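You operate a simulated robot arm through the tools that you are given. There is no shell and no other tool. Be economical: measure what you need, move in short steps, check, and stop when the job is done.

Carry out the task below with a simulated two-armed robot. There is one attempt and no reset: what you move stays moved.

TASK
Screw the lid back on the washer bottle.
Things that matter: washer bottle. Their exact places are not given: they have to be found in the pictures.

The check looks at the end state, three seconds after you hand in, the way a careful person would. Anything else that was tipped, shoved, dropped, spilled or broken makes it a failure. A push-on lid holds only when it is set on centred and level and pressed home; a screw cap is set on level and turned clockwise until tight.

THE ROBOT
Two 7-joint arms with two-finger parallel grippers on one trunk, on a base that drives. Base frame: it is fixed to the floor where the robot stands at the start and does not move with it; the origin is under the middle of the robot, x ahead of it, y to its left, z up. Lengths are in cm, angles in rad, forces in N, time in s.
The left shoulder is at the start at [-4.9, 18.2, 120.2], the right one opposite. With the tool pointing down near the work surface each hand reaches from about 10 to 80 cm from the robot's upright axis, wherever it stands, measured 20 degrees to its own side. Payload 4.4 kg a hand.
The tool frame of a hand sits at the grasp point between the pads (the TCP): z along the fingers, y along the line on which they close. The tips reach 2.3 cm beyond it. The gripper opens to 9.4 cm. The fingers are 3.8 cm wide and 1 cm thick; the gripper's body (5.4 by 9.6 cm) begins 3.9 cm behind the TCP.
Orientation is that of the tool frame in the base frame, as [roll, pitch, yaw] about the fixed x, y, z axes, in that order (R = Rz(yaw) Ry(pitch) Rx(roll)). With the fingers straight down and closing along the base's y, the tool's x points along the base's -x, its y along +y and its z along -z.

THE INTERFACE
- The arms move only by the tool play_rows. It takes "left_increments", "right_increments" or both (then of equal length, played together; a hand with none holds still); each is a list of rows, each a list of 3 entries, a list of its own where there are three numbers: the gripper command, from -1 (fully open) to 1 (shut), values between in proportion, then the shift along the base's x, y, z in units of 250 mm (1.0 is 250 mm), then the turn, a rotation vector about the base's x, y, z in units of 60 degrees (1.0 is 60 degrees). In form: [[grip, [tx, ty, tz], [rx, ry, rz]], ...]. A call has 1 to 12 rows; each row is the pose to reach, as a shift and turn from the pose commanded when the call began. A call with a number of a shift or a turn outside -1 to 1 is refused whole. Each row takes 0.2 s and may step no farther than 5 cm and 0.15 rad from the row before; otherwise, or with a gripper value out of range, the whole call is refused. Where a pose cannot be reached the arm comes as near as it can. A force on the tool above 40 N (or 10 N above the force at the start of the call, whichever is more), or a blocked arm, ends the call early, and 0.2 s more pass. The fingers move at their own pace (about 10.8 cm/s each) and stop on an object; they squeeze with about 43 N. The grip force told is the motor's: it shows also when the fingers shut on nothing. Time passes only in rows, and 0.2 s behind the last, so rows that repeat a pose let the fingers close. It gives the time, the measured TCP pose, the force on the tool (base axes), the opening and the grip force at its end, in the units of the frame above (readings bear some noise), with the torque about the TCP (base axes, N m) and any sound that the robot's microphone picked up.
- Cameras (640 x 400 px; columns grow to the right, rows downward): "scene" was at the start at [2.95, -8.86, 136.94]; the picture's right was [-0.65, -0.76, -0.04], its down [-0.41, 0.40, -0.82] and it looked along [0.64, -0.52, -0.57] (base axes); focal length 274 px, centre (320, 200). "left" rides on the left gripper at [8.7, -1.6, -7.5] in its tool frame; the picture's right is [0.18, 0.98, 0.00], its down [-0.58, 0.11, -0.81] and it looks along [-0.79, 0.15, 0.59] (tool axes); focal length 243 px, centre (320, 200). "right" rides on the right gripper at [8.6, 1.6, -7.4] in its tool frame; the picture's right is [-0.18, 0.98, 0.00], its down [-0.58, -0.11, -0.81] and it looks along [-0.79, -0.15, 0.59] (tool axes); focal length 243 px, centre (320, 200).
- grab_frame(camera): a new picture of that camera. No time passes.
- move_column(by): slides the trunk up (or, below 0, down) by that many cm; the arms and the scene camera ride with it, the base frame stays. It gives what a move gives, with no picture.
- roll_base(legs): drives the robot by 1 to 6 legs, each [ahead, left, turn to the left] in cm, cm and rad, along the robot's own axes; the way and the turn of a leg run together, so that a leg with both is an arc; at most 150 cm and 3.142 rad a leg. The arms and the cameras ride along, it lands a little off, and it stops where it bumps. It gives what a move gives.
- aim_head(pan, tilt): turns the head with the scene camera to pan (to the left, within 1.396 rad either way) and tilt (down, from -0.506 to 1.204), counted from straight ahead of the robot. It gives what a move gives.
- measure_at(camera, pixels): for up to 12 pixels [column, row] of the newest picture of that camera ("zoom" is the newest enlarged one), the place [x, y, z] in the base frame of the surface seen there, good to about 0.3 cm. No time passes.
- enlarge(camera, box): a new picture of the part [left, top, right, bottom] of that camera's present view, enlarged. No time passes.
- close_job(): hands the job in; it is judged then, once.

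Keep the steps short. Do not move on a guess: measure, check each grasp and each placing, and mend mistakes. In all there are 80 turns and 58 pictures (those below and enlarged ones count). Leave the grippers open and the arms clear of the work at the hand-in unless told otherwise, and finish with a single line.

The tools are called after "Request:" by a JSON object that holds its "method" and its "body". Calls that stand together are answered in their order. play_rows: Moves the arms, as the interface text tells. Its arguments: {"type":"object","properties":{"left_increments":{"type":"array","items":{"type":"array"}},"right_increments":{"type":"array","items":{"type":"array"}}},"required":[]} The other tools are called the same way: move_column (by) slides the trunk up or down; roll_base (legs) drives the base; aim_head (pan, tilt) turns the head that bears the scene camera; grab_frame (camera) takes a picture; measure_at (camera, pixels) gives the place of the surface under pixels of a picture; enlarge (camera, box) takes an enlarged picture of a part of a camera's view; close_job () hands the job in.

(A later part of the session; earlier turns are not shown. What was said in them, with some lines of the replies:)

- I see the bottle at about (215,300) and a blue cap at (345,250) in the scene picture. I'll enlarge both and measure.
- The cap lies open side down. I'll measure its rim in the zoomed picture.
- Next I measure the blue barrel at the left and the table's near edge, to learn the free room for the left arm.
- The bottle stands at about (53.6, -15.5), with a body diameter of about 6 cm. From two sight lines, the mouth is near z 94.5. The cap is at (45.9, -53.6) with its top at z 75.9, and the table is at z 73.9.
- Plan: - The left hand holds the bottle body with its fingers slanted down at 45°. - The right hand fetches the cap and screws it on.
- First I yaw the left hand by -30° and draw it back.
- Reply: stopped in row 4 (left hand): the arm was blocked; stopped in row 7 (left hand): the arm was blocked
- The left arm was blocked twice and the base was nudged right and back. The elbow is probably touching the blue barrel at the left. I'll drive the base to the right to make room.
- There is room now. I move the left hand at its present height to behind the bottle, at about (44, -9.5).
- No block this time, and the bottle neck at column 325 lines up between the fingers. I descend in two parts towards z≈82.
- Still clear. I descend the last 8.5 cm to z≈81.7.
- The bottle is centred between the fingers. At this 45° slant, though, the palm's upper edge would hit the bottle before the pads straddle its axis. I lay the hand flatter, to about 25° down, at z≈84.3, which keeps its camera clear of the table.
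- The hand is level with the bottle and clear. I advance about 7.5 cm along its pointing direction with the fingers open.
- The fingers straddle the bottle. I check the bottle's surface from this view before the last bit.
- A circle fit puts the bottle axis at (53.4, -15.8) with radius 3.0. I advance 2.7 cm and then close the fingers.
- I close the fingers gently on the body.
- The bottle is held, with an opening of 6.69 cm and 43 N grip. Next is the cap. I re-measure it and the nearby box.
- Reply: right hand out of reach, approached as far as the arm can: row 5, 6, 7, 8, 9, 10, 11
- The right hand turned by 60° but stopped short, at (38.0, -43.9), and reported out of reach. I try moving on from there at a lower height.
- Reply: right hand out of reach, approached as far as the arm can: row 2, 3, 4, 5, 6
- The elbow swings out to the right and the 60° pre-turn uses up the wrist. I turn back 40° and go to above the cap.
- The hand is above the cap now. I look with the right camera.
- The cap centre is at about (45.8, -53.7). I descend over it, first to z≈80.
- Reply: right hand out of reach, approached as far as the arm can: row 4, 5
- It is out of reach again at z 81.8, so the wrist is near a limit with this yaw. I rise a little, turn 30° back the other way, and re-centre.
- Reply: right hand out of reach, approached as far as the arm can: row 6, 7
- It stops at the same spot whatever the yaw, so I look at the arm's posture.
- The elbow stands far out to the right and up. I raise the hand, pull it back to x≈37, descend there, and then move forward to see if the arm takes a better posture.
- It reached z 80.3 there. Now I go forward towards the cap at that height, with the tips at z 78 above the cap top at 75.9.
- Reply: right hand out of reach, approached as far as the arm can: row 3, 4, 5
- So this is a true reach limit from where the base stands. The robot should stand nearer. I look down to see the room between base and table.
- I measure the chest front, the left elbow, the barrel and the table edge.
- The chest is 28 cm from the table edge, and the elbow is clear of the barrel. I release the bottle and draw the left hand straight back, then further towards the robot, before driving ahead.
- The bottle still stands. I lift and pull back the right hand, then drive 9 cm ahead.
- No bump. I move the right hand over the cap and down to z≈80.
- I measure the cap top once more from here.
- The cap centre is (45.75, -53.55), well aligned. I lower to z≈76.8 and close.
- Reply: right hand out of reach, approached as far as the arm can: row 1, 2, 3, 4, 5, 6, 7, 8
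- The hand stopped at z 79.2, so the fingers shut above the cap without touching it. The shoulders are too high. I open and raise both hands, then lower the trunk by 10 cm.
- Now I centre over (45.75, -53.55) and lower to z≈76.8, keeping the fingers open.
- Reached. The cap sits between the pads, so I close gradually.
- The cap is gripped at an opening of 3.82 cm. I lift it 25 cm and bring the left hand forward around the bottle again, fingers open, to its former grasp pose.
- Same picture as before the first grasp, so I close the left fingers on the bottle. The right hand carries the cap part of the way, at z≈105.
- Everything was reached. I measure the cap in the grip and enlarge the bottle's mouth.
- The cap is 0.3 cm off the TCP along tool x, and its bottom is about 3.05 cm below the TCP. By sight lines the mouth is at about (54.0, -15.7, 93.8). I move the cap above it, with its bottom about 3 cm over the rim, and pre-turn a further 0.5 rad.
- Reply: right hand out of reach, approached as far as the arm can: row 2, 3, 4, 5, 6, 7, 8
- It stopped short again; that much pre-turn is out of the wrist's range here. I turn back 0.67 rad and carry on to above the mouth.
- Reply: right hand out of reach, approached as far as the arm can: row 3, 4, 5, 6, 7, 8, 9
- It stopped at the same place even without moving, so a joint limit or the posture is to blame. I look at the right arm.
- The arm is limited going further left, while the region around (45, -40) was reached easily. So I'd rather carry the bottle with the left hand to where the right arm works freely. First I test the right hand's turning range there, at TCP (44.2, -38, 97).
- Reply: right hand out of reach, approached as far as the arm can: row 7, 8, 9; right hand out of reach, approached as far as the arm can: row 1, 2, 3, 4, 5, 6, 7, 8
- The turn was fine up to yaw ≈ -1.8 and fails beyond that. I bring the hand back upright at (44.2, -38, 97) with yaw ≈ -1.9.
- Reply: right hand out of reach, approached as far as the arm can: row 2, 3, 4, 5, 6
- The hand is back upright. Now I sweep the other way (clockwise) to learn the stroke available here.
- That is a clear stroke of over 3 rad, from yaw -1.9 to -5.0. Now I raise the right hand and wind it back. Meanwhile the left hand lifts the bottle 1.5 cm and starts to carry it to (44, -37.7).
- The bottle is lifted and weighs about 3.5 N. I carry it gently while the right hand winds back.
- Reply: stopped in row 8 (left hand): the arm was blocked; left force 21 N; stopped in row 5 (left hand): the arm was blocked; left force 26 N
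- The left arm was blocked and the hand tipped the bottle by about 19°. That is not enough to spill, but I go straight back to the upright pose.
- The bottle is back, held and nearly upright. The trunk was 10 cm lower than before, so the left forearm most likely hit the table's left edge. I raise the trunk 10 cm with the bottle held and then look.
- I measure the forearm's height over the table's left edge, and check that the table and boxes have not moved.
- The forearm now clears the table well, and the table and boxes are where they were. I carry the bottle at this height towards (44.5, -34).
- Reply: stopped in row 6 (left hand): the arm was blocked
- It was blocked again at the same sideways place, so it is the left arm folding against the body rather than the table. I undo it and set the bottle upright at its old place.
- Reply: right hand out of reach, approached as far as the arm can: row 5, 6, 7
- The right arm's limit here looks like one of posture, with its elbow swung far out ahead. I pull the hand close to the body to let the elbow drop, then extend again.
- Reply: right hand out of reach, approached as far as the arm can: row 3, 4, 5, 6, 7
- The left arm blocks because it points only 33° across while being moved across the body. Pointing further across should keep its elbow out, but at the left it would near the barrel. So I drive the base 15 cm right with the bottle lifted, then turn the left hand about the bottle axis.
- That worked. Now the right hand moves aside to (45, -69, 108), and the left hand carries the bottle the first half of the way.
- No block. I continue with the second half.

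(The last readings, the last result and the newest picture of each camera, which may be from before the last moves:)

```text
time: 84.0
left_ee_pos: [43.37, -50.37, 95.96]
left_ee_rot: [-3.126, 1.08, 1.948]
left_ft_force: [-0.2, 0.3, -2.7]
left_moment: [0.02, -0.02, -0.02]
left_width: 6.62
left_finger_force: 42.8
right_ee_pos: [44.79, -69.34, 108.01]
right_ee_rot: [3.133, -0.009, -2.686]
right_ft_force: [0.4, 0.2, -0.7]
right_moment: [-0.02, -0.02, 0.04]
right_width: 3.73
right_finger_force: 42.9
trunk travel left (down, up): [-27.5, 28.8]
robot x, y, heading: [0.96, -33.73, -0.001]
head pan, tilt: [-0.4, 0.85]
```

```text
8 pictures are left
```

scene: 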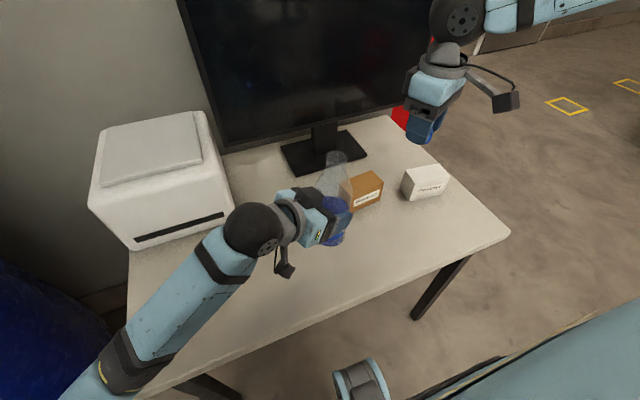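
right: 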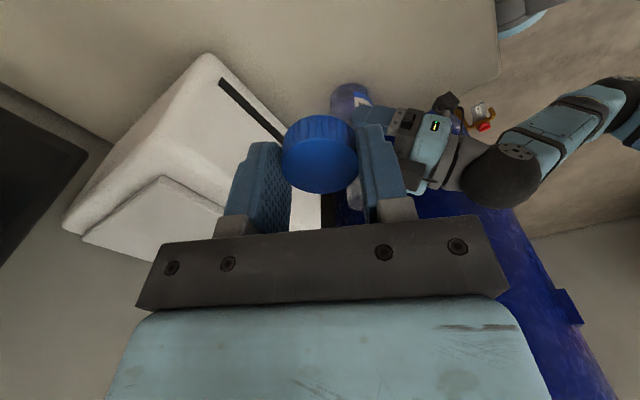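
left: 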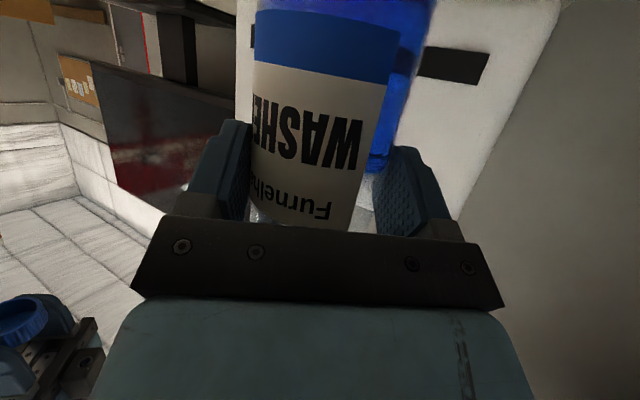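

The bottle is in the right place over a clear patch of table. I check the forearm's height and the bottle before lowering.

Request:
{"method": "measure_at", "body": {"camera": "scene", "pixels": [[255, 230], [205, 280], [160, 325], [120, 365], [331, 238], [334, 205], [335, 245], [284, 271]]}}

Request:
{"method": "enlarge", "body": {"camera": "scene", "box": [270, 140, 400, 260]}}

```text
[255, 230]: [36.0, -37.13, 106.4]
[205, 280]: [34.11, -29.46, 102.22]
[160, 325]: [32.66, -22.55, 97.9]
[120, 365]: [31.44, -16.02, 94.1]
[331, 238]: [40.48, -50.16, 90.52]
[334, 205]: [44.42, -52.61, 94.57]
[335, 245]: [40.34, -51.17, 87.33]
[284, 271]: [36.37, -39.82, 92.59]
```

```text
3.33 times, centred on (335, 200) of scene
```

zoom: 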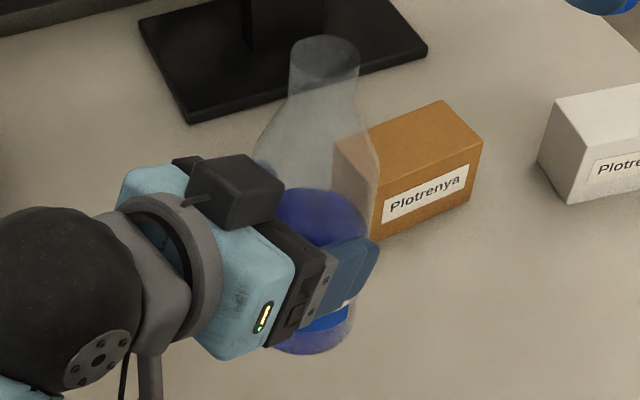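

The forearm would come low beside the table edge if I set the bottle down here. Instead I keep the bottle held in the air, which also puts the mouth in the right arm's proven zone. I wind the right hand back to yaw≈-1.9, which also turns its camera towards the bottle.

Request:
{"method": "play_rows", "body": {"right_increments": [[1, [0, 0, 0.04], [0, 0, 0.14]], [1, [0, 0, 0.08], [0, 0, 0.28]], [1, [0, 0.02, 0.12], [0, 0, 0.42]], [1, [0, 0.06, 0.16], [0, 0, 0.56]], [1, [0, 0.1, 0.2], [0, 0, 0.7]], [1, [0, 0.1, 0.2], [0, 0, 0.74]], [1, [0, 0.1, 0.2], [0, 0, 0.74]]]}}

Request:
{"method": "grab_frame", "body": {"camera": "right"}}

```text
time: 85.7
left_ee_pos: [43.37, -50.34, 95.99]
left_ee_rot: [-3.129, 1.081, 1.949]
left_ft_force: [0.3, 0.2, -3.2]
left_moment: [0.02, -0.01, 0.0]
left_width: 6.64
left_finger_force: 42.8
right_ee_pos: [38.8, -57.62, 112.79]
right_ee_rot: [3.135, -0.008, -1.914]
right_ft_force: [-0.6, -0.8, -0.9]
right_moment: [0.0, 0.01, 0.01]
right_width: 3.73
right_finger_force: 43.1
right hand out of reach, approached as far as the arm can: row 3, 4, 5, 6, 7
trunk travel left (down, up): [-27.5, 28.8]
robot x, y, heading: [0.47, -33.93, -0.003]
head pan, tilt: [-0.4, 0.85]
```

```text
6 pictures are left
```

right: 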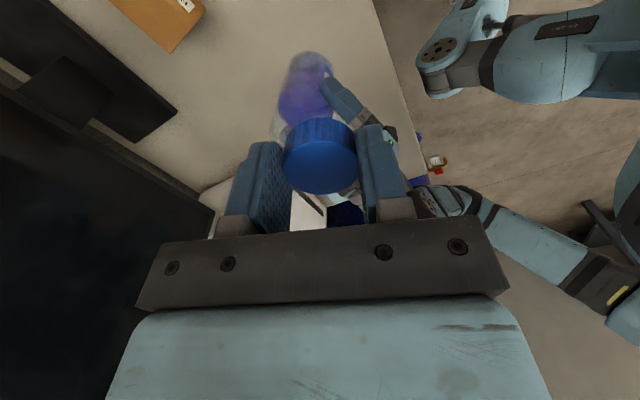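

From the sight lines and the label shift, the bottle slid about 1 cm forward and up in the grip and leans about 5°. I will set it on the table here, release so it settles flat, and grip it afresh. I lower it to just above contact first.

Request:
{"method": "play_rows", "body": {"left_increments": [[1, [0, 0, -0.05], [0, 0, 0]], [1, [0, 0, -0.12], [0, 0, 0]], [1, [0, 0, -0.19], [0, 0, 0]], [1, [0, 0, -0.26], [0, 0, 0]], [1, [0, 0, -0.33], [0, 0, 0]], [1, [0, 0, -0.4], [0, 0, 0]], [1, [0, 0, -0.45], [0, 0, 0]], [1, [0, 0, -0.48], [0, 0, 0]], [1, [0, 0, -0.48], [0, 0, 0]]]}}

Request:
{"method": "grab_frame", "body": {"camera": "left"}}

```text
time: 87.7
left_ee_pos: [43.41, -50.5, 83.82]
left_ee_rot: [-3.129, 1.08, 1.949]
left_ft_force: [-0.1, 0.5, -3.1]
left_moment: [0.07, 0.0, 0.01]
left_width: 6.64
left_finger_force: 42.8
right_ee_pos: [38.85, -57.62, 112.91]
right_ee_rot: [3.133, -0.01, -1.917]
right_ft_force: [0.5, -0.6, -0.5]
right_moment: [0.02, -0.02, -0.03]
right_width: 3.75
right_finger_force: 42.9
trunk travel left (down, up): [-27.5, 28.8]
robot x, y, heading: [0.7, -33.65, -0.002]
head pan, tilt: [-0.4, 0.85]
```

```text
5 pictures are left
```

left: 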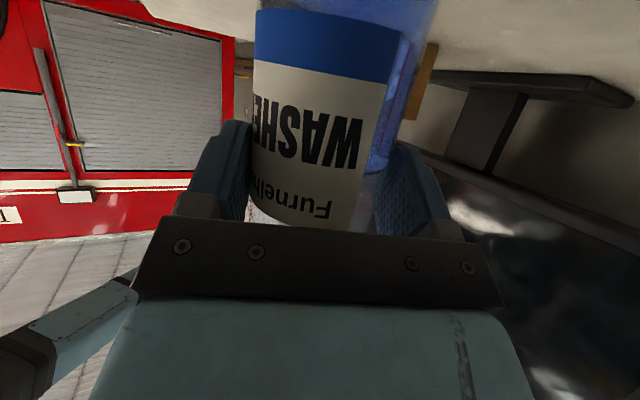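

Still hanging at z 83.8 with no block. I measure the label's surface to get the bottle's axis and lean.

Request:
{"method": "measure_at", "body": {"camera": "left", "pixels": [[265, 80], [290, 80], [320, 85], [350, 95], [375, 100], [265, 190], [290, 205], [315, 212], [335, 215], [350, 215], [290, 20], [320, 22]]}}

```text
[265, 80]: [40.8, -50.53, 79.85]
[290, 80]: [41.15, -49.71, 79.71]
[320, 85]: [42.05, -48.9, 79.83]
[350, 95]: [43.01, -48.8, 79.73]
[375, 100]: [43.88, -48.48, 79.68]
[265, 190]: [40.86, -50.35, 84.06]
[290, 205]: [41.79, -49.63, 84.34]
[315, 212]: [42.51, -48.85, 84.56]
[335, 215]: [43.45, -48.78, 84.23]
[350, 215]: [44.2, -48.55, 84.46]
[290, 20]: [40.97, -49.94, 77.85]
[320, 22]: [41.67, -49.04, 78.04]
```

The lean is only about 3° and the axis is well between the pads. I lower in small steps until the table carries the bottle.

Request:
{"method": "play_rows", "body": {"left_increments": [[1, [0, 0, -0.012], [0, 0, 0]], [1, [0, 0, -0.024], [0, 0, 0]], [1, [0, 0, -0.032], [0, 0, 0]], [1, [0, 0, -0.032], [0, 0, 0]]]}}

```text
time: 88.7
left_ee_pos: [43.43, -50.42, 83.35]
left_ee_rot: [-3.132, 1.086, 1.944]
left_ft_force: [1.4, 2.0, 9.8]
left_moment: [-0.37, -0.39, 0.08]
left_width: 6.65
left_finger_force: 42.3
right_ee_pos: [38.68, -57.48, 112.86]
right_ee_rot: [3.136, -0.008, -1.916]
right_ft_force: [0.5, -0.4, 0.0]
right_moment: [0.03, 0.0, 0.01]
right_width: 3.74
right_finger_force: 42.8
trunk travel left (down, up): [-27.5, 28.8]
robot x, y, heading: [0.81, -33.84, 0.002]
head pan, tilt: [-0.4, 0.85]
```

The table carries it now (+9.8 N). I open a little so the bottle settles, then close again.

Request:
{"method": "play_rows", "body": {"left_increments": [[-0.5, [0, 0, 0.008], [0, 0, 0]], [-0.6, [0, 0, 0.012], [0, 0, 0]], [-0.65, [0, 0, 0.012], [0, 0, 0]], [-0.65, [0, 0, 0.012], [0, 0, 0]], [-0.65, [0, 0, 0.012], [0, 0, 0]], [-0.5, [0, 0, 0.012], [0, 0, 0]], [-0.4, [0, 0, 0.012], [0, 0, 0]], [-0.2, [0, 0, 0.012], [0, 0, 0]], [0.3, [0, 0, 0.012], [0, 0, 0]], [1, [0, 0, 0.012], [0, 0, 0]], [1, [0, 0, 0.012], [0, 0, 0]]]}}

Request:
{"method": "enlarge", "body": {"camera": "scene", "box": [270, 150, 410, 290]}}

```text
time: 91.0
left_ee_pos: [43.48, -50.47, 83.46]
left_ee_rot: [-3.13, 1.082, 1.946]
left_ft_force: [-0.5, -0.7, 0.6]
left_moment: [-0.04, -0.11, -0.05]
left_width: 6.66
left_finger_force: 42.5
right_ee_pos: [38.73, -57.53, 112.91]
right_ee_rot: [3.135, -0.008, -1.915]
right_ft_force: [0.3, -0.6, 0.1]
right_moment: [-0.01, 0.04, -0.01]
right_width: 3.74
right_finger_force: 43.0
trunk travel left (down, up): [-27.5, 28.8]
robot x, y, heading: [0.24, -33.81, -0.001]
head pan, tilt: [-0.4, 0.85]
```

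```text
2.86 times, centred on (340, 220) of scene
```

zoom: 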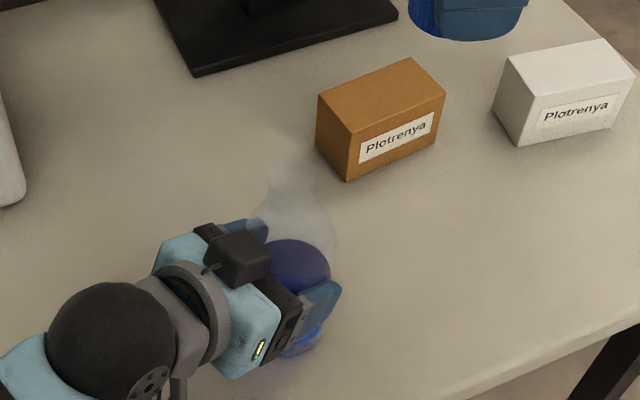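

The bottle stands upright and is gripped. Its mouth should be at (43.95, -51.9, ≈94), which agrees with the faint mouth at zoom (290, 178). I bring the cap over it, easing the yaw to about -2.6, down to TCP z≈101 with about 4 cm of clearance.

Request:
{"method": "play_rows", "body": {"right_increments": [[1, [0, 0, 0], [0, 0, -0.14]], [1, [0, 0, 0], [0, 0, -0.28]], [1, [0.06, 0.06, 0], [0, 0, -0.42]], [1, [0.12, 0.12, -0.06], [0, 0, -0.56]], [1, [0.18, 0.18, -0.12], [0, 0, -0.65]], [1, [0.22, 0.23, -0.2], [0, 0, -0.65]], [1, [0.22, 0.23, -0.32], [0, 0, -0.65]], [1, [0.22, 0.23, -0.42], [0, 0, -0.65]], [1, [0.22, 0.23, -0.476], [0, 0, -0.65]], [1, [0.22, 0.23, -0.476], [0, 0, -0.65]]]}}

```text
time: 93.2
left_ee_pos: [43.5, -50.53, 83.46]
left_ee_rot: [-3.129, 1.083, 1.946]
left_ft_force: [0.7, 0.4, 2.7]
left_moment: [0.0, -0.2, 0.0]
left_width: 6.62
left_finger_force: 43.2
right_ee_pos: [43.99, -51.79, 100.62]
right_ee_rot: [3.133, -0.006, -2.594]
right_ft_force: [-0.3, -0.8, -0.4]
right_moment: [-0.02, 0.0, 0.0]
right_width: 3.74
right_finger_force: 43.1
trunk travel left (down, up): [-27.5, 28.8]
robot x, y, heading: [0.33, -33.99, -0.005]
head pan, tilt: [-0.4, 0.85]
```

Reached. I re-measure the settled bottle's axis from the left camera for exact centring.

Request:
{"method": "grab_frame", "body": {"camera": "left"}}

Request:
{"method": "measure_at", "body": {"camera": "left", "pixels": [[262, 75], [275, 80], [290, 80], [320, 85], [350, 95], [380, 100], [270, 190], [285, 195], [300, 200], [325, 205], [340, 205], [352, 205]]}}

```text
3 pictures are left
```

left: 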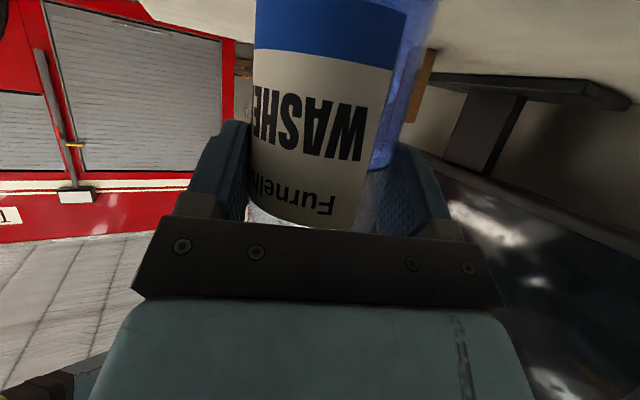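

```text
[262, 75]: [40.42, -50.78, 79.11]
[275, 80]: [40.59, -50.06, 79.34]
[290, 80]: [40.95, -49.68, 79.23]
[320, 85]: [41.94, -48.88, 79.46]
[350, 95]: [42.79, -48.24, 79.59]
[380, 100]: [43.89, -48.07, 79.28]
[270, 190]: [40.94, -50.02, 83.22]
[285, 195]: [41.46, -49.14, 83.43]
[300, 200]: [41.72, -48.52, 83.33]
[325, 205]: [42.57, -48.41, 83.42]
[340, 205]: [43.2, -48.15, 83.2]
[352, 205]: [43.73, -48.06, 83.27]
```

The bottle is upright with its axis at (43.75, -51.42). I shift 0.5 cm left and lower to about 1 cm above the rim, then check the cap with the right camera.

Request:
{"method": "play_rows", "body": {"right_increments": [[1, [0, 0.01, -0.03], [0, 0, 0]], [1, [0, 0.02, -0.06], [0, 0, 0]], [1, [0, 0.02, -0.09], [0, 0, 0]], [1, [0, 0.02, -0.09], [0, 0, 0]]]}}

Request:
{"method": "enlarge", "body": {"camera": "right", "box": [240, 60, 400, 220]}}

Request:
{"method": "measure_at", "body": {"camera": "zoom", "pixels": [[320, 270], [320, 220], [320, 320], [240, 260], [400, 260], [230, 250], [410, 250], [320, 300]]}}

```text
time: 94.2
left_ee_pos: [43.38, -50.37, 83.35]
left_ee_rot: [-3.129, 1.079, 1.948]
left_ft_force: [-0.8, -0.7, 2.2]
left_moment: [0.01, -0.16, 0.0]
left_width: 6.64
left_finger_force: 43.1
right_ee_pos: [44.12, -51.2, 98.35]
right_ee_rot: [3.134, -0.01, -2.592]
right_ft_force: [-0.3, -0.3, 0.4]
right_moment: [0.03, -0.01, -0.02]
right_width: 3.72
right_finger_force: 42.3
trunk travel left (down, up): [-27.5, 28.8]
robot x, y, heading: [0.92, -33.74, 0.002]
head pan, tilt: [-0.4, 0.85]
```

```text
2.50 times, centred on (320, 140) of right
```

zoom: 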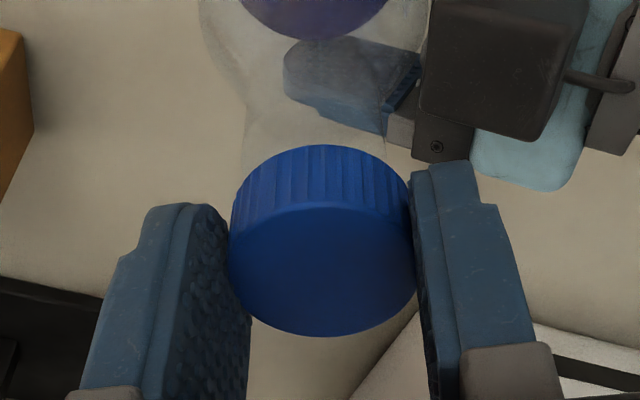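

```text
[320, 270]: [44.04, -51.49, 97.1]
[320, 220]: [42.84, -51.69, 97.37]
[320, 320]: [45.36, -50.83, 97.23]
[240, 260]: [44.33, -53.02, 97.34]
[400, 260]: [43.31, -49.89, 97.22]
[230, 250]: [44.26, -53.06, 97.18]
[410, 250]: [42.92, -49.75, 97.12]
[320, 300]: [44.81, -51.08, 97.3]
```

The cap centre (43.95, -51.38) is within 0.2 cm of the bottle axis, and its bottom is at about z 95.3. I correct by that and lower in small steps to feel the rim.

Request:
{"method": "play_rows", "body": {"right_increments": [[1, [-0.006, -0.003, -0.01], [0, 0, 0]], [1, [-0.006, -0.003, -0.02], [0, 0, 0]], [1, [-0.006, -0.003, -0.03], [0, 0, 0]], [1, [-0.006, -0.003, -0.04], [0, 0, 0]], [1, [-0.006, -0.003, -0.04], [0, 0, 0]]]}}

```text
time: 95.5
left_ee_pos: [43.48, -50.36, 83.45]
left_ee_rot: [-3.13, 1.078, 1.945]
left_ft_force: [0.8, 0.1, 2.2]
left_moment: [0.04, -0.22, -0.01]
left_width: 6.61
left_finger_force: 42.7
right_ee_pos: [43.72, -51.38, 97.38]
right_ee_rot: [3.133, -0.008, -2.594]
right_ft_force: [0.3, -0.1, -0.5]
right_moment: [-0.02, 0.01, 0.0]
right_width: 3.73
right_finger_force: 42.9
trunk travel left (down, up): [-27.5, 28.8]
robot x, y, heading: [0.31, -33.94, -0.001]
head pan, tilt: [-0.4, 0.85]
```

No contact yet. I go on down.

Request:
{"method": "play_rows", "body": {"right_increments": [[1, [0, 0, -0.008], [0, 0, 0]], [1, [0, 0, -0.016], [0, 0, 0]], [1, [0, 0, -0.024], [0, 0, 0]], [1, [0, 0, -0.024], [0, 0, 0]]]}}

```text
time: 96.6
left_ee_pos: [43.41, -50.28, 83.52]
left_ee_rot: [-3.134, 1.08, 1.944]
left_ft_force: [0.3, 3.0, 4.1]
left_moment: [0.37, 0.18, 0.13]
left_width: 6.65
left_finger_force: 43.2
right_ee_pos: [43.95, -51.17, 96.89]
right_ee_rot: [3.133, -0.003, -2.592]
right_ft_force: [-3.5, -1.5, 12.3]
right_moment: [-0.09, 0.14, 0.05]
right_width: 3.75
right_finger_force: 43.2
trunk travel left (down, up): [-27.5, 28.8]
robot x, y, heading: [0.61, -33.44, 0.002]
head pan, tilt: [-0.4, 0.85]
stopped in row 4 (right hand): the force on the tool passed its limit at 40 N (the readings are from after the stop); the commanded pose is now the measured one
```

The cap touches the rim at TCP z 96.9, nearly centred by the torque. I begin to turn clockwise about the cap's centre with light downward pressure.

Request:
{"method": "play_rows", "body": {"right_increments": [[1, [-0.003, -0.004, -0.001], [0, 0, -0.14]], [1, [-0.003, -0.006, -0.002], [0, 0, -0.28]], [1, [-0.003, -0.008, -0.003], [0, 0, -0.42]], [1, [-0.003, -0.009, -0.004], [0, 0, -0.56]], [1, [-0.003, -0.011, -0.005], [0, 0, -0.7]], [1, [-0.003, -0.012, -0.006], [0, 0, -0.84]], [1, [-0.003, -0.013, -0.007], [0, 0, -0.98]]]}}

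```text
time: 98.2
left_ee_pos: [43.39, -50.32, 83.45]
left_ee_rot: [-3.135, 1.082, 1.945]
left_ft_force: [8.7, -8.1, 8.1]
left_moment: [0.94, 0.7, -0.02]
left_width: 6.64
left_finger_force: 43.1
right_ee_pos: [43.66, -51.61, 96.43]
right_ee_rot: [3.135, -0.007, 2.662]
right_ft_force: [-9.4, 9.5, -2.3]
right_moment: [0.18, 0.15, 0.1]
right_width: 3.76
right_finger_force: 43.0
trunk travel left (down, up): [-27.5, 28.8]
robot x, y, heading: [0.78, -33.92, -0.004]
head pan, tilt: [-0.4, 0.85]
```

The cap went down to z 96.4 and pulls the hand slightly, so the thread has caught. There is side force (-9, +9), so I ease towards it and keep turning.

Request:
{"method": "play_rows", "body": {"right_increments": [[1, [-0.005, 0.006, 0], [0, 0, -0.14]], [1, [-0.007, 0.006, -0.001], [0, 0, -0.28]], [1, [-0.009, 0.005, -0.002], [0, 0, -0.42]], [1, [-0.01, 0.004, -0.003], [0, 0, -0.56]], [1, [-0.011, 0.003, -0.004], [0, 0, -0.7]], [1, [-0.012, 0.002, -0.004], [0, 0, -0.84]], [1, [-0.013, 0.001, -0.005], [0, 0, -0.98]]]}}

```text
time: 99.8
left_ee_pos: [43.35, -50.45, 83.41]
left_ee_rot: [-3.133, 1.08, 1.942]
left_ft_force: [-2.8, -18.2, 11.5]
left_moment: [1.05, -1.46, -0.09]
left_width: 6.69
left_finger_force: 42.8
right_ee_pos: [43.55, -51.62, 96.57]
right_ee_rot: [3.129, -0.005, 1.638]
right_ft_force: [8.6, 17.7, 2.4]
right_moment: [0.41, -0.26, 0.18]
right_width: 3.76
right_finger_force: 42.6
trunk travel left (down, up): [-27.5, 28.8]
robot x, y, heading: [0.73, -33.91, -0.001]
head pan, tilt: [-0.4, 0.85]
```

It has turned 2.05 rad so far. Side force has built up from the off-centre grip, so I release, wind back with the fingers open around the cap, and regrip centred on the axis at about (43.5, -51.35).

Request:
{"method": "play_rows", "body": {"right_increments": [[0, [0, 0, 0], [0, 0, 0]], [-0.3, [0, 0.006, 0], [0, 0, 0]], [-0.3, [-0.002, 0.011, 0], [0, 0, 0]], [-0.3, [-0.002, 0.011, 0], [0, 0, 0.14]], [-0.3, [-0.002, 0.011, 0], [0, 0, 0.28]], [-0.3, [-0.002, 0.011, 0], [0, 0, 0.42]], [-0.3, [-0.002, 0.011, 0], [0, 0, 0.56]], [-0.3, [-0.002, 0.011, 0], [0, 0, 0.7]], [-0.3, [-0.002, 0.011, 0], [0, 0, 0.84]], [-0.3, [-0.002, 0.011, 0], [0, 0, 0.98]]]}}

Request:
{"method": "play_rows", "body": {"right_increments": [[-0.3, [0, 0, 0], [0, 0, 0.14]], [-0.3, [0, 0, 0], [0, 0, 0.28]], [-0.3, [0, 0, 0], [0, 0, 0.42]], [-0.3, [0, 0, 0], [0, 0, 0.56]], [-0.3, [0, 0, 0], [0, 0, 0.7]], [-0.3, [0, 0, 0], [0, 0, 0.84]], [-0.3, [0, 0, 0], [0, 0, 0.98]], [-0.3, [0, 0, 0], [0, 0, 0.98]]]}}

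```text
time: 102.0
left_ee_pos: [43.41, -50.42, 83.42]
left_ee_rot: [-3.131, 1.08, 1.945]
left_ft_force: [-1.2, 0.9, 12.4]
left_moment: [-0.3, -0.22, 0.0]
left_width: 6.64
left_finger_force: 43.3
right_ee_pos: [43.4, -51.23, 96.55]
right_ee_rot: [3.132, -0.003, 2.667]
right_ft_force: [0.4, 0.1, 0.1]
right_moment: [-0.03, 0.06, -0.01]
right_width: 6.12
right_finger_force: 0.1
trunk travel left (down, up): [-27.5, 28.8]
robot x, y, heading: [0.58, -33.93, 0.002]
head pan, tilt: [-0.4, 0.85]
```

```text
time: 103.8
left_ee_pos: [43.46, -50.3, 83.29]
left_ee_rot: [-3.134, 1.081, 1.945]
left_ft_force: [0.4, 2.6, 10.1]
left_moment: [-0.21, -0.34, 0.09]
left_width: 6.64
left_finger_force: 42.7
right_ee_pos: [43.48, -51.42, 96.65]
right_ee_rot: [3.132, -0.003, -2.589]
right_ft_force: [0.4, -0.6, 0.4]
right_moment: [0.04, -0.01, -0.02]
right_width: 6.11
right_finger_force: 0.0
trunk travel left (down, up): [-27.5, 28.8]
robot x, y, heading: [0.35, -33.79, -0.006]
head pan, tilt: [-0.4, 0.85]
```

I regrip the cap and read the forces before turning.

Request:
{"method": "play_rows", "body": {"right_increments": [[0.1, [0, 0, 0], [0, 0, 0]], [0.2, [0, 0, 0], [0, 0, 0]], [0.4, [0, 0, 0], [0, 0, 0]], [1, [0, 0, 0], [0, 0, 0]], [1, [0, 0, 0], [0, 0, 0]]]}}

```text
time: 105.0
left_ee_pos: [43.37, -50.29, 83.39]
left_ee_rot: [-3.132, 1.077, 1.946]
left_ft_force: [-10.9, 18.4, 6.9]
left_moment: [-0.7, -0.75, 0.0]
left_width: 6.64
left_finger_force: 43.0
right_ee_pos: [43.53, -51.29, 96.59]
right_ee_rot: [3.134, -0.004, -2.593]
right_ft_force: [9.4, -13.4, 2.0]
right_moment: [-0.51, -0.27, -0.05]
right_width: 3.83
right_finger_force: 43.0
trunk travel left (down, up): [-27.5, 28.8]
robot x, y, heading: [0.44, -34.12, -0.003]
head pan, tilt: [-0.4, 0.85]
```

The side force (9, -13) says the axis lies about 0.15 cm that way. I shift by that and turn in place.

Request:
{"method": "play_rows", "body": {"right_increments": [[1, [0.004, -0.006, 0], [0, 0, 0]], [1, [0.004, -0.006, -0.001], [0, 0, -0.14]], [1, [0.004, -0.006, -0.002], [0, 0, -0.28]], [1, [0.004, -0.006, -0.003], [0, 0, -0.42]], [1, [0.004, -0.006, -0.003], [0, 0, -0.56]], [1, [0.004, -0.006, -0.004], [0, 0, -0.7]], [1, [0.004, -0.006, -0.004], [0, 0, -0.84]], [1, [0.004, -0.006, -0.005], [0, 0, -0.98]]]}}

```text
time: 106.8
left_ee_pos: [43.38, -50.47, 83.27]
left_ee_rot: [-3.131, 1.08, 1.945]
left_ft_force: [1.5, -18.4, -1.8]
left_moment: [1.2, -0.22, -0.17]
left_width: 6.66
left_finger_force: 43.0
right_ee_pos: [43.47, -51.46, 96.38]
right_ee_rot: [3.132, -0.005, 2.663]
right_ft_force: [-1.4, 15.9, 10.6]
right_moment: [0.59, -0.01, 0.06]
right_width: 3.82
right_finger_force: 43.6
trunk travel left (down, up): [-27.5, 28.8]
robot x, y, heading: [0.54, -33.37, -0.002]
head pan, tilt: [-0.4, 0.85]
```

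Now it pushes +y, so I correct by 0.12 cm and keep turning.

Request:
{"method": "play_rows", "body": {"right_increments": [[1, [0.002, 0.005, 0], [0, 0, 0]], [1, [0.002, 0.005, 0], [0, 0, -0.14]], [1, [0.002, 0.005, -0.001], [0, 0, -0.28]], [1, [0.002, 0.005, -0.001], [0, 0, -0.42]], [1, [0.002, 0.005, -0.001], [0, 0, -0.56]], [1, [0.002, 0.005, -0.002], [0, 0, -0.7]], [1, [0.002, 0.005, -0.002], [0, 0, -0.84]], [1, [0.002, 0.005, -0.002], [0, 0, -0.98]]]}}

```text
time: 108.6
left_ee_pos: [43.31, -50.46, 83.26]
left_ee_rot: [-3.132, 1.08, 1.943]
left_ft_force: [-16.9, -5.3, -3.7]
left_moment: [0.73, -1.86, -0.19]
left_width: 6.64
left_finger_force: 43.3
right_ee_pos: [43.76, -51.27, 96.28]
right_ee_rot: [3.131, -0.005, 1.636]
right_ft_force: [17.3, 6.8, 7.9]
right_moment: [0.12, -0.35, 0.06]
right_width: 3.82
right_finger_force: 43.6
trunk travel left (down, up): [-27.5, 28.8]
robot x, y, heading: [0.55, -34.01, -0.004]
head pan, tilt: [-0.4, 0.85]
```

The torque is still small (0.06 N m) after 4.1 rad, so I do another cycle: release, wind back, regrip, and turn two strokes.

Request:
{"method": "play_rows", "body": {"right_increments": [[0, [0, 0, 0], [0, 0, 0]], [-0.3, [0, 0, 0], [0, 0, 0]], [-0.3, [0, -0.003, 0], [0, 0, 0]], [-0.3, [0, -0.003, 0], [0, 0, 0.14]], [-0.3, [0, -0.003, 0], [0, 0, 0.28]], [-0.3, [0, -0.003, 0], [0, 0, 0.42]], [-0.3, [0, -0.003, 0], [0, 0, 0.56]], [-0.3, [0, -0.003, 0], [0, 0, 0.7]], [-0.3, [0, -0.003, 0], [0, 0, 0.84]], [-0.3, [0, -0.003, 0], [0, 0, 0.98]]]}}

Request:
{"method": "play_rows", "body": {"right_increments": [[-0.3, [0, 0, 0], [0, 0, 0.14]], [-0.3, [0, 0, 0], [0, 0, 0.28]], [-0.3, [0, 0, 0], [0, 0, 0.42]], [-0.3, [0, 0, 0], [0, 0, 0.56]], [-0.3, [0, 0, 0], [0, 0, 0.7]], [-0.3, [0, 0, 0], [0, 0, 0.84]], [-0.3, [0, 0, 0], [0, 0, 0.98]], [0.1, [0, 0, 0], [0, 0, 0.98]], [0.2, [0, 0, 0], [0, 0, 0.98]], [0.5, [0, 0, 0], [0, 0, 0.98]], [1, [0, 0, 0], [0, 0, 0.98]], [1, [0, 0, 0], [0, 0, 0.98]]]}}

Request:
{"method": "play_rows", "body": {"right_increments": [[1, [0, 0, -0.001], [0, 0, -0.14]], [1, [0, 0.001, -0.001], [0, 0, -0.28]], [1, [0, 0.002, -0.001], [0, 0, -0.42]], [1, [0, 0.003, -0.001], [0, 0, -0.56]], [1, [0, 0.003, -0.002], [0, 0, -0.7]], [1, [0, 0.004, -0.002], [0, 0, -0.84]], [1, [0, 0.004, -0.002], [0, 0, -0.98]]]}}

Request:
{"method": "play_rows", "body": {"right_increments": [[1, [0.001, 0, 0], [0, 0, -0.14]], [1, [0.002, 0, 0], [0, 0, -0.28]], [1, [0.002, 0, 0], [0, 0, -0.42]], [1, [0.003, 0, 0], [0, 0, -0.56]], [1, [0.003, 0, 0], [0, 0, -0.7]], [1, [0.004, 0, 0], [0, 0, -0.84]], [1, [0.004, 0, 0], [0, 0, -0.98]]]}}

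```text
time: 110.8
left_ee_pos: [43.53, -50.35, 83.4]
left_ee_rot: [-3.131, 1.081, 1.945]
left_ft_force: [0.9, 0.0, 0.3]
left_moment: [-0.02, -0.1, 0.06]
left_width: 6.69
left_finger_force: 43.0
right_ee_pos: [43.6, -51.46, 96.32]
right_ee_rot: [3.133, -0.006, 2.668]
right_ft_force: [0.4, -0.4, 0.0]
right_moment: [0.04, -0.02, 0.01]
right_width: 6.13
right_finger_force: 0.1
trunk travel left (down, up): [-27.5, 28.8]
robot x, y, heading: [0.75, -33.59, 0.0]
head pan, tilt: [-0.4, 0.85]
```

```text
time: 113.4
left_ee_pos: [43.44, -50.31, 83.41]
left_ee_rot: [-3.129, 1.078, 1.947]
left_ft_force: [-10.2, 13.1, 1.2]
left_moment: [-0.72, -1.02, -0.03]
left_width: 6.66
left_finger_force: 43.0
right_ee_pos: [43.65, -51.39, 96.27]
right_ee_rot: [3.131, -0.005, -2.593]
right_ft_force: [9.5, -11.7, 0.8]
right_moment: [-0.39, -0.29, 0.01]
right_width: 3.77
right_finger_force: 43.1
trunk travel left (down, up): [-27.5, 28.8]
robot x, y, heading: [0.8, -33.74, -0.002]
head pan, tilt: [-0.4, 0.85]
```

```text
time: 115.0
left_ee_pos: [43.42, -50.46, 83.33]
left_ee_rot: [-3.13, 1.077, 1.942]
left_ft_force: [-9.6, 2.0, 0.8]
left_moment: [0.2, -0.92, -0.11]
left_width: 6.63
left_finger_force: 42.9
right_ee_pos: [43.64, -51.2, 96.29]
right_ee_rot: [3.131, -0.004, 2.663]
right_ft_force: [10.0, -1.1, -0.5]
right_moment: [-0.16, -0.45, 0.0]
right_width: 3.8
right_finger_force: 42.7
trunk travel left (down, up): [-27.5, 28.8]
robot x, y, heading: [0.37, -33.96, -0.0]
head pan, tilt: [-0.4, 0.85]
```

```text
time: 116.6
left_ee_pos: [43.47, -50.51, 83.34]
left_ee_rot: [-3.131, 1.077, 1.943]
left_ft_force: [-12.1, -16.8, 2.4]
left_moment: [1.49, -1.15, -0.18]
left_width: 6.64
left_finger_force: 42.8
right_ee_pos: [43.79, -51.32, 96.33]
right_ee_rot: [3.131, -0.006, 1.636]
right_ft_force: [11.8, 17.0, -5.5]
right_moment: [0.57, -0.35, 0.03]
right_width: 3.79
right_finger_force: 42.9
trunk travel left (down, up): [-27.5, 28.8]
robot x, y, heading: [0.03, -33.63, -0.008]
head pan, tilt: [-0.4, 0.85]
```

It has turned 6.2 rad, and the vertical force went from +8 to -5.5 N, so the cap is being drawn down. It's not tight yet. I do another cycle, following it down a little.

Request:
{"method": "play_rows", "body": {"right_increments": [[0, [0, 0, 0], [0, 0, 0]], [-0.3, [-0.003, 0, 0], [0, 0, 0]], [-0.3, [-0.004, -0.004, -0.006], [0, 0, 0]], [-0.3, [-0.004, -0.004, -0.006], [0, 0, 0.14]], [-0.3, [-0.004, -0.004, -0.006], [0, 0, 0.28]], [-0.3, [-0.004, -0.004, -0.006], [0, 0, 0.42]], [-0.3, [-0.004, -0.004, -0.006], [0, 0, 0.56]], [-0.3, [-0.004, -0.004, -0.006], [0, 0, 0.7]], [-0.3, [-0.004, -0.004, -0.006], [0, 0, 0.84]], [-0.3, [-0.004, -0.004, -0.006], [0, 0, 0.98]]]}}

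Request:
{"method": "play_rows", "body": {"right_increments": [[-0.3, [0, 0, 0], [0, 0, 0.14]], [-0.3, [0, 0, 0], [0, 0, 0.28]], [-0.3, [0, 0, 0], [0, 0, 0.42]], [-0.3, [0, 0, 0], [0, 0, 0.56]], [-0.3, [0, 0, 0], [0, 0, 0.7]], [-0.3, [0, 0, 0], [0, 0, 0.84]], [-0.3, [0, 0, 0], [0, 0, 0.98]], [0.1, [0, 0, 0], [0, 0, 0.98]], [0.2, [0, 0, 0], [0, 0, 0.98]], [0.5, [0, 0, 0], [0, 0, 0.98]], [1, [0, 0, 0], [0, 0, 0.98]], [1, [0, 0, 0], [0, 0, 0.98]]]}}

Request:
{"method": "play_rows", "body": {"right_increments": [[1, [0, 0, -0.001], [0, 0, -0.14]], [1, [0, 0.001, -0.001], [0, 0, -0.28]], [1, [0, 0.002, -0.001], [0, 0, -0.42]], [1, [0, 0.003, -0.001], [0, 0, -0.56]], [1, [0, 0.003, -0.002], [0, 0, -0.7]], [1, [0, 0.004, -0.002], [0, 0, -0.84]], [1, [0, 0.004, -0.002], [0, 0, -0.98]]]}}

Request:
{"method": "play_rows", "body": {"right_increments": [[1, [0.001, 0, 0], [0, 0, -0.14]], [1, [0.002, 0.001, 0], [0, 0, -0.28]], [1, [0.002, 0.002, 0], [0, 0, -0.42]], [1, [0.003, 0.002, 0], [0, 0, -0.56]], [1, [0.003, 0.003, 0], [0, 0, -0.7]], [1, [0.004, 0.003, 0], [0, 0, -0.84]], [1, [0.004, 0.003, 0], [0, 0, -0.98]]]}}

```text
time: 118.8
left_ee_pos: [43.4, -50.35, 83.36]
left_ee_rot: [-3.132, 1.079, 1.945]
left_ft_force: [1.1, -0.1, 0.0]
left_moment: [0.12, -0.06, -0.02]
left_width: 6.64
left_finger_force: 42.9
right_ee_pos: [43.6, -51.28, 96.13]
right_ee_rot: [3.132, -0.005, 2.668]
right_ft_force: [0.4, -0.4, 0.4]
right_moment: [0.03, 0.02, -0.03]
right_width: 6.11
right_finger_force: 0.1
trunk travel left (down, up): [-27.5, 28.8]
robot x, y, heading: [0.62, -33.72, -0.002]
head pan, tilt: [-0.4, 0.85]
```

```text
time: 121.4
left_ee_pos: [43.35, -50.32, 83.38]
left_ee_rot: [-3.129, 1.078, 1.947]
left_ft_force: [-5.4, 11.4, 0.2]
left_moment: [-0.98, -0.71, -0.03]
left_width: 6.6
left_finger_force: 43.4
right_ee_pos: [43.67, -51.44, 96.08]
right_ee_rot: [3.133, -0.005, -2.592]
right_ft_force: [5.9, -11.3, -0.3]
right_moment: [-0.28, -0.14, -0.04]
right_width: 3.76
right_finger_force: 43.6
trunk travel left (down, up): [-27.5, 28.8]
robot x, y, heading: [1.06, -33.58, 0.001]
head pan, tilt: [-0.4, 0.85]
```

```text
time: 123.0
left_ee_pos: [43.37, -50.46, 83.27]
left_ee_rot: [-3.131, 1.078, 1.943]
left_ft_force: [0.9, -10.7, 0.0]
left_moment: [1.25, -0.01, -0.71]
left_width: 6.64
left_finger_force: 42.9
right_ee_pos: [43.68, -51.26, 95.94]
right_ee_rot: [3.131, -0.007, 2.665]
right_ft_force: [0.0, 11.5, 0.3]
right_moment: [0.28, 0.04, 0.73]
right_width: 3.86
right_finger_force: 43.0
trunk travel left (down, up): [-27.5, 28.8]
robot x, y, heading: [0.77, -33.93, -0.002]
head pan, tilt: [-0.4, 0.85]
```

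```text
time: 124.6
left_ee_pos: [43.3, -50.55, 83.33]
left_ee_rot: [-3.131, 1.078, 1.946]
left_ft_force: [-12.2, -7.4, 0.5]
left_moment: [0.71, -1.5, -0.62]
left_width: 6.7
left_finger_force: 43.1
right_ee_pos: [43.71, -51.3, 95.97]
right_ee_rot: [3.13, -0.006, 1.635]
right_ft_force: [12.9, 7.6, 2.2]
right_moment: [0.16, -0.24, 0.49]
right_width: 3.79
right_finger_force: 42.2
trunk travel left (down, up): [-27.5, 28.8]
robot x, y, heading: [0.54, -33.77, -0.0]
head pan, tilt: [-0.4, 0.85]
```

The torque rose to 0.73 N m and then slipped in the fingers, so the cap is tight. I open the right hand, lift it clear, and look.

Request:
{"method": "play_rows", "body": {"right_increments": [[0, [0, 0, 0], [0, 0, 0]], [-0.3, [0, 0, 0], [0, 0, 0]], [-0.7, [0, 0, 0], [0, 0, 0]], [-0.7, [0, 0, 0.05], [0, 0, 0]], [-1, [0, 0, 0.2], [0, 0, 0]], [-1, [0, 0, 0.35], [0, 0, 0]], [-1, [0.02, -0.15, 0.45], [0, 0, 0]], [-1, [0.04, -0.3, 0.5], [0, 0, 0]], [-1, [0.05, -0.45, 0.5], [0, 0, 0]], [-1, [0.05, -0.6, 0.5], [0, 0, 0]], [-1, [0.05, -0.6, 0.5], [0, 0, 0]]]}}

Request:
{"method": "enlarge", "body": {"camera": "scene", "box": [270, 150, 410, 290]}}

Request:
{"method": "measure_at", "body": {"camera": "zoom", "pixels": [[290, 165], [275, 165], [305, 165], [290, 150], [290, 180]]}}

```text
time: 127.0
left_ee_pos: [43.49, -50.41, 83.34]
left_ee_rot: [-3.129, 1.078, 1.947]
left_ft_force: [-0.8, 1.1, -1.2]
left_moment: [-0.08, -0.07, 0.0]
left_width: 6.69
left_finger_force: 43.3
right_ee_pos: [44.93, -66.08, 108.38]
right_ee_rot: [3.131, -0.006, 1.639]
right_ft_force: [-0.1, -0.2, 0.0]
right_moment: [0.01, -0.01, -0.03]
right_width: 9.4
right_finger_force: 0.1
trunk travel left (down, up): [-27.5, 28.8]
robot x, y, heading: [0.84, -33.75, 0.001]
head pan, tilt: [-0.4, 0.85]
```

```text
2.86 times, centred on (340, 220) of scene
```

zoom: 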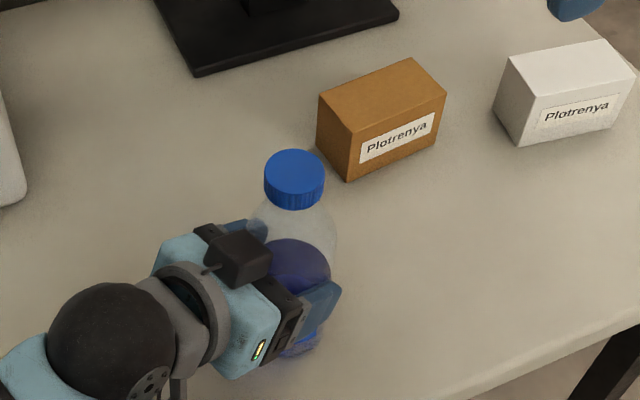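

```text
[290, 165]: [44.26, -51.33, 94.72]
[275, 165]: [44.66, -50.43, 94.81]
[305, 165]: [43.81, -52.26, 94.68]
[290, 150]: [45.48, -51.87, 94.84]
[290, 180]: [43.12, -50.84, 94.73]
```

The cap sits level on the bottle, with its top uniformly at z≈94.75. The bottle stands on the table and the boxes are untouched. I release it with the left hand, back straight off, then lift.

Request:
{"method": "play_rows", "body": {"left_increments": [[-0.5, [0, 0, 0], [0, 0, 0]], [-1, [0, 0, 0], [0, 0, 0]], [-1, [0, 0, 0], [0, 0, 0]], [-1, [0, 0, 0], [0, 0, 0]], [-1, [-0.03, 0.074, 0], [0, 0, 0]], [-1, [-0.075, 0.19, 0], [0, 0, 0]], [-1, [-0.13, 0.33, 0], [0, 0, 0]], [-1, [-0.18, 0.46, 0.02], [0, 0, 0]], [-1, [-0.18, 0.5, 0.15], [0, 0, 0]], [-1, [-0.18, 0.55, 0.3], [0, 0, 0]], [-1, [-0.18, 0.55, 0.4], [0, 0, 0]], [-1, [-0.18, 0.55, 0.4], [0, 0, 0]]]}}

Request:
{"method": "grab_frame", "body": {"camera": "scene"}}

Request:
{"method": "measure_at", "body": {"camera": "scene", "pixels": [[330, 208], [331, 250], [478, 190]]}}

```text
time: 129.6
left_ee_pos: [38.86, -36.81, 93.24]
left_ee_rot: [-3.133, 1.079, 1.945]
left_ft_force: [0.1, 0.8, 0.3]
left_moment: [-0.01, 0.03, 0.02]
left_width: 9.41
left_finger_force: 0.0
right_ee_pos: [44.82, -66.0, 108.5]
right_ee_rot: [3.134, -0.005, 1.639]
right_ft_force: [-0.4, -0.3, -0.5]
right_moment: [0.02, 0.02, -0.03]
right_width: 9.4
right_finger_force: 0.0
trunk travel left (down, up): [-27.5, 28.8]
robot x, y, heading: [0.84, -33.88, -0.007]
head pan, tilt: [-0.4, 0.85]
```

```text
0 pictures are left
```

scene: 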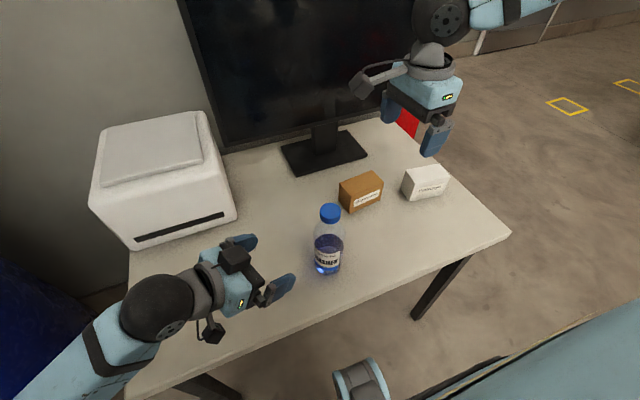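

```text
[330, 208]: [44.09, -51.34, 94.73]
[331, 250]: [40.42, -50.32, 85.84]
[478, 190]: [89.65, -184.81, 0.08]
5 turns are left
```

The capped bottle stands upright and free, both grippers are open and clear, and nothing else has moved. I hand in.

Request:
{"method": "close_job", "body": {}}

```text
The job is handed in.
```

The lid is screwed tight and level on the washer bottle, which stands upright on the table about 36 cm to the right of where it started and a little nearer the robot.
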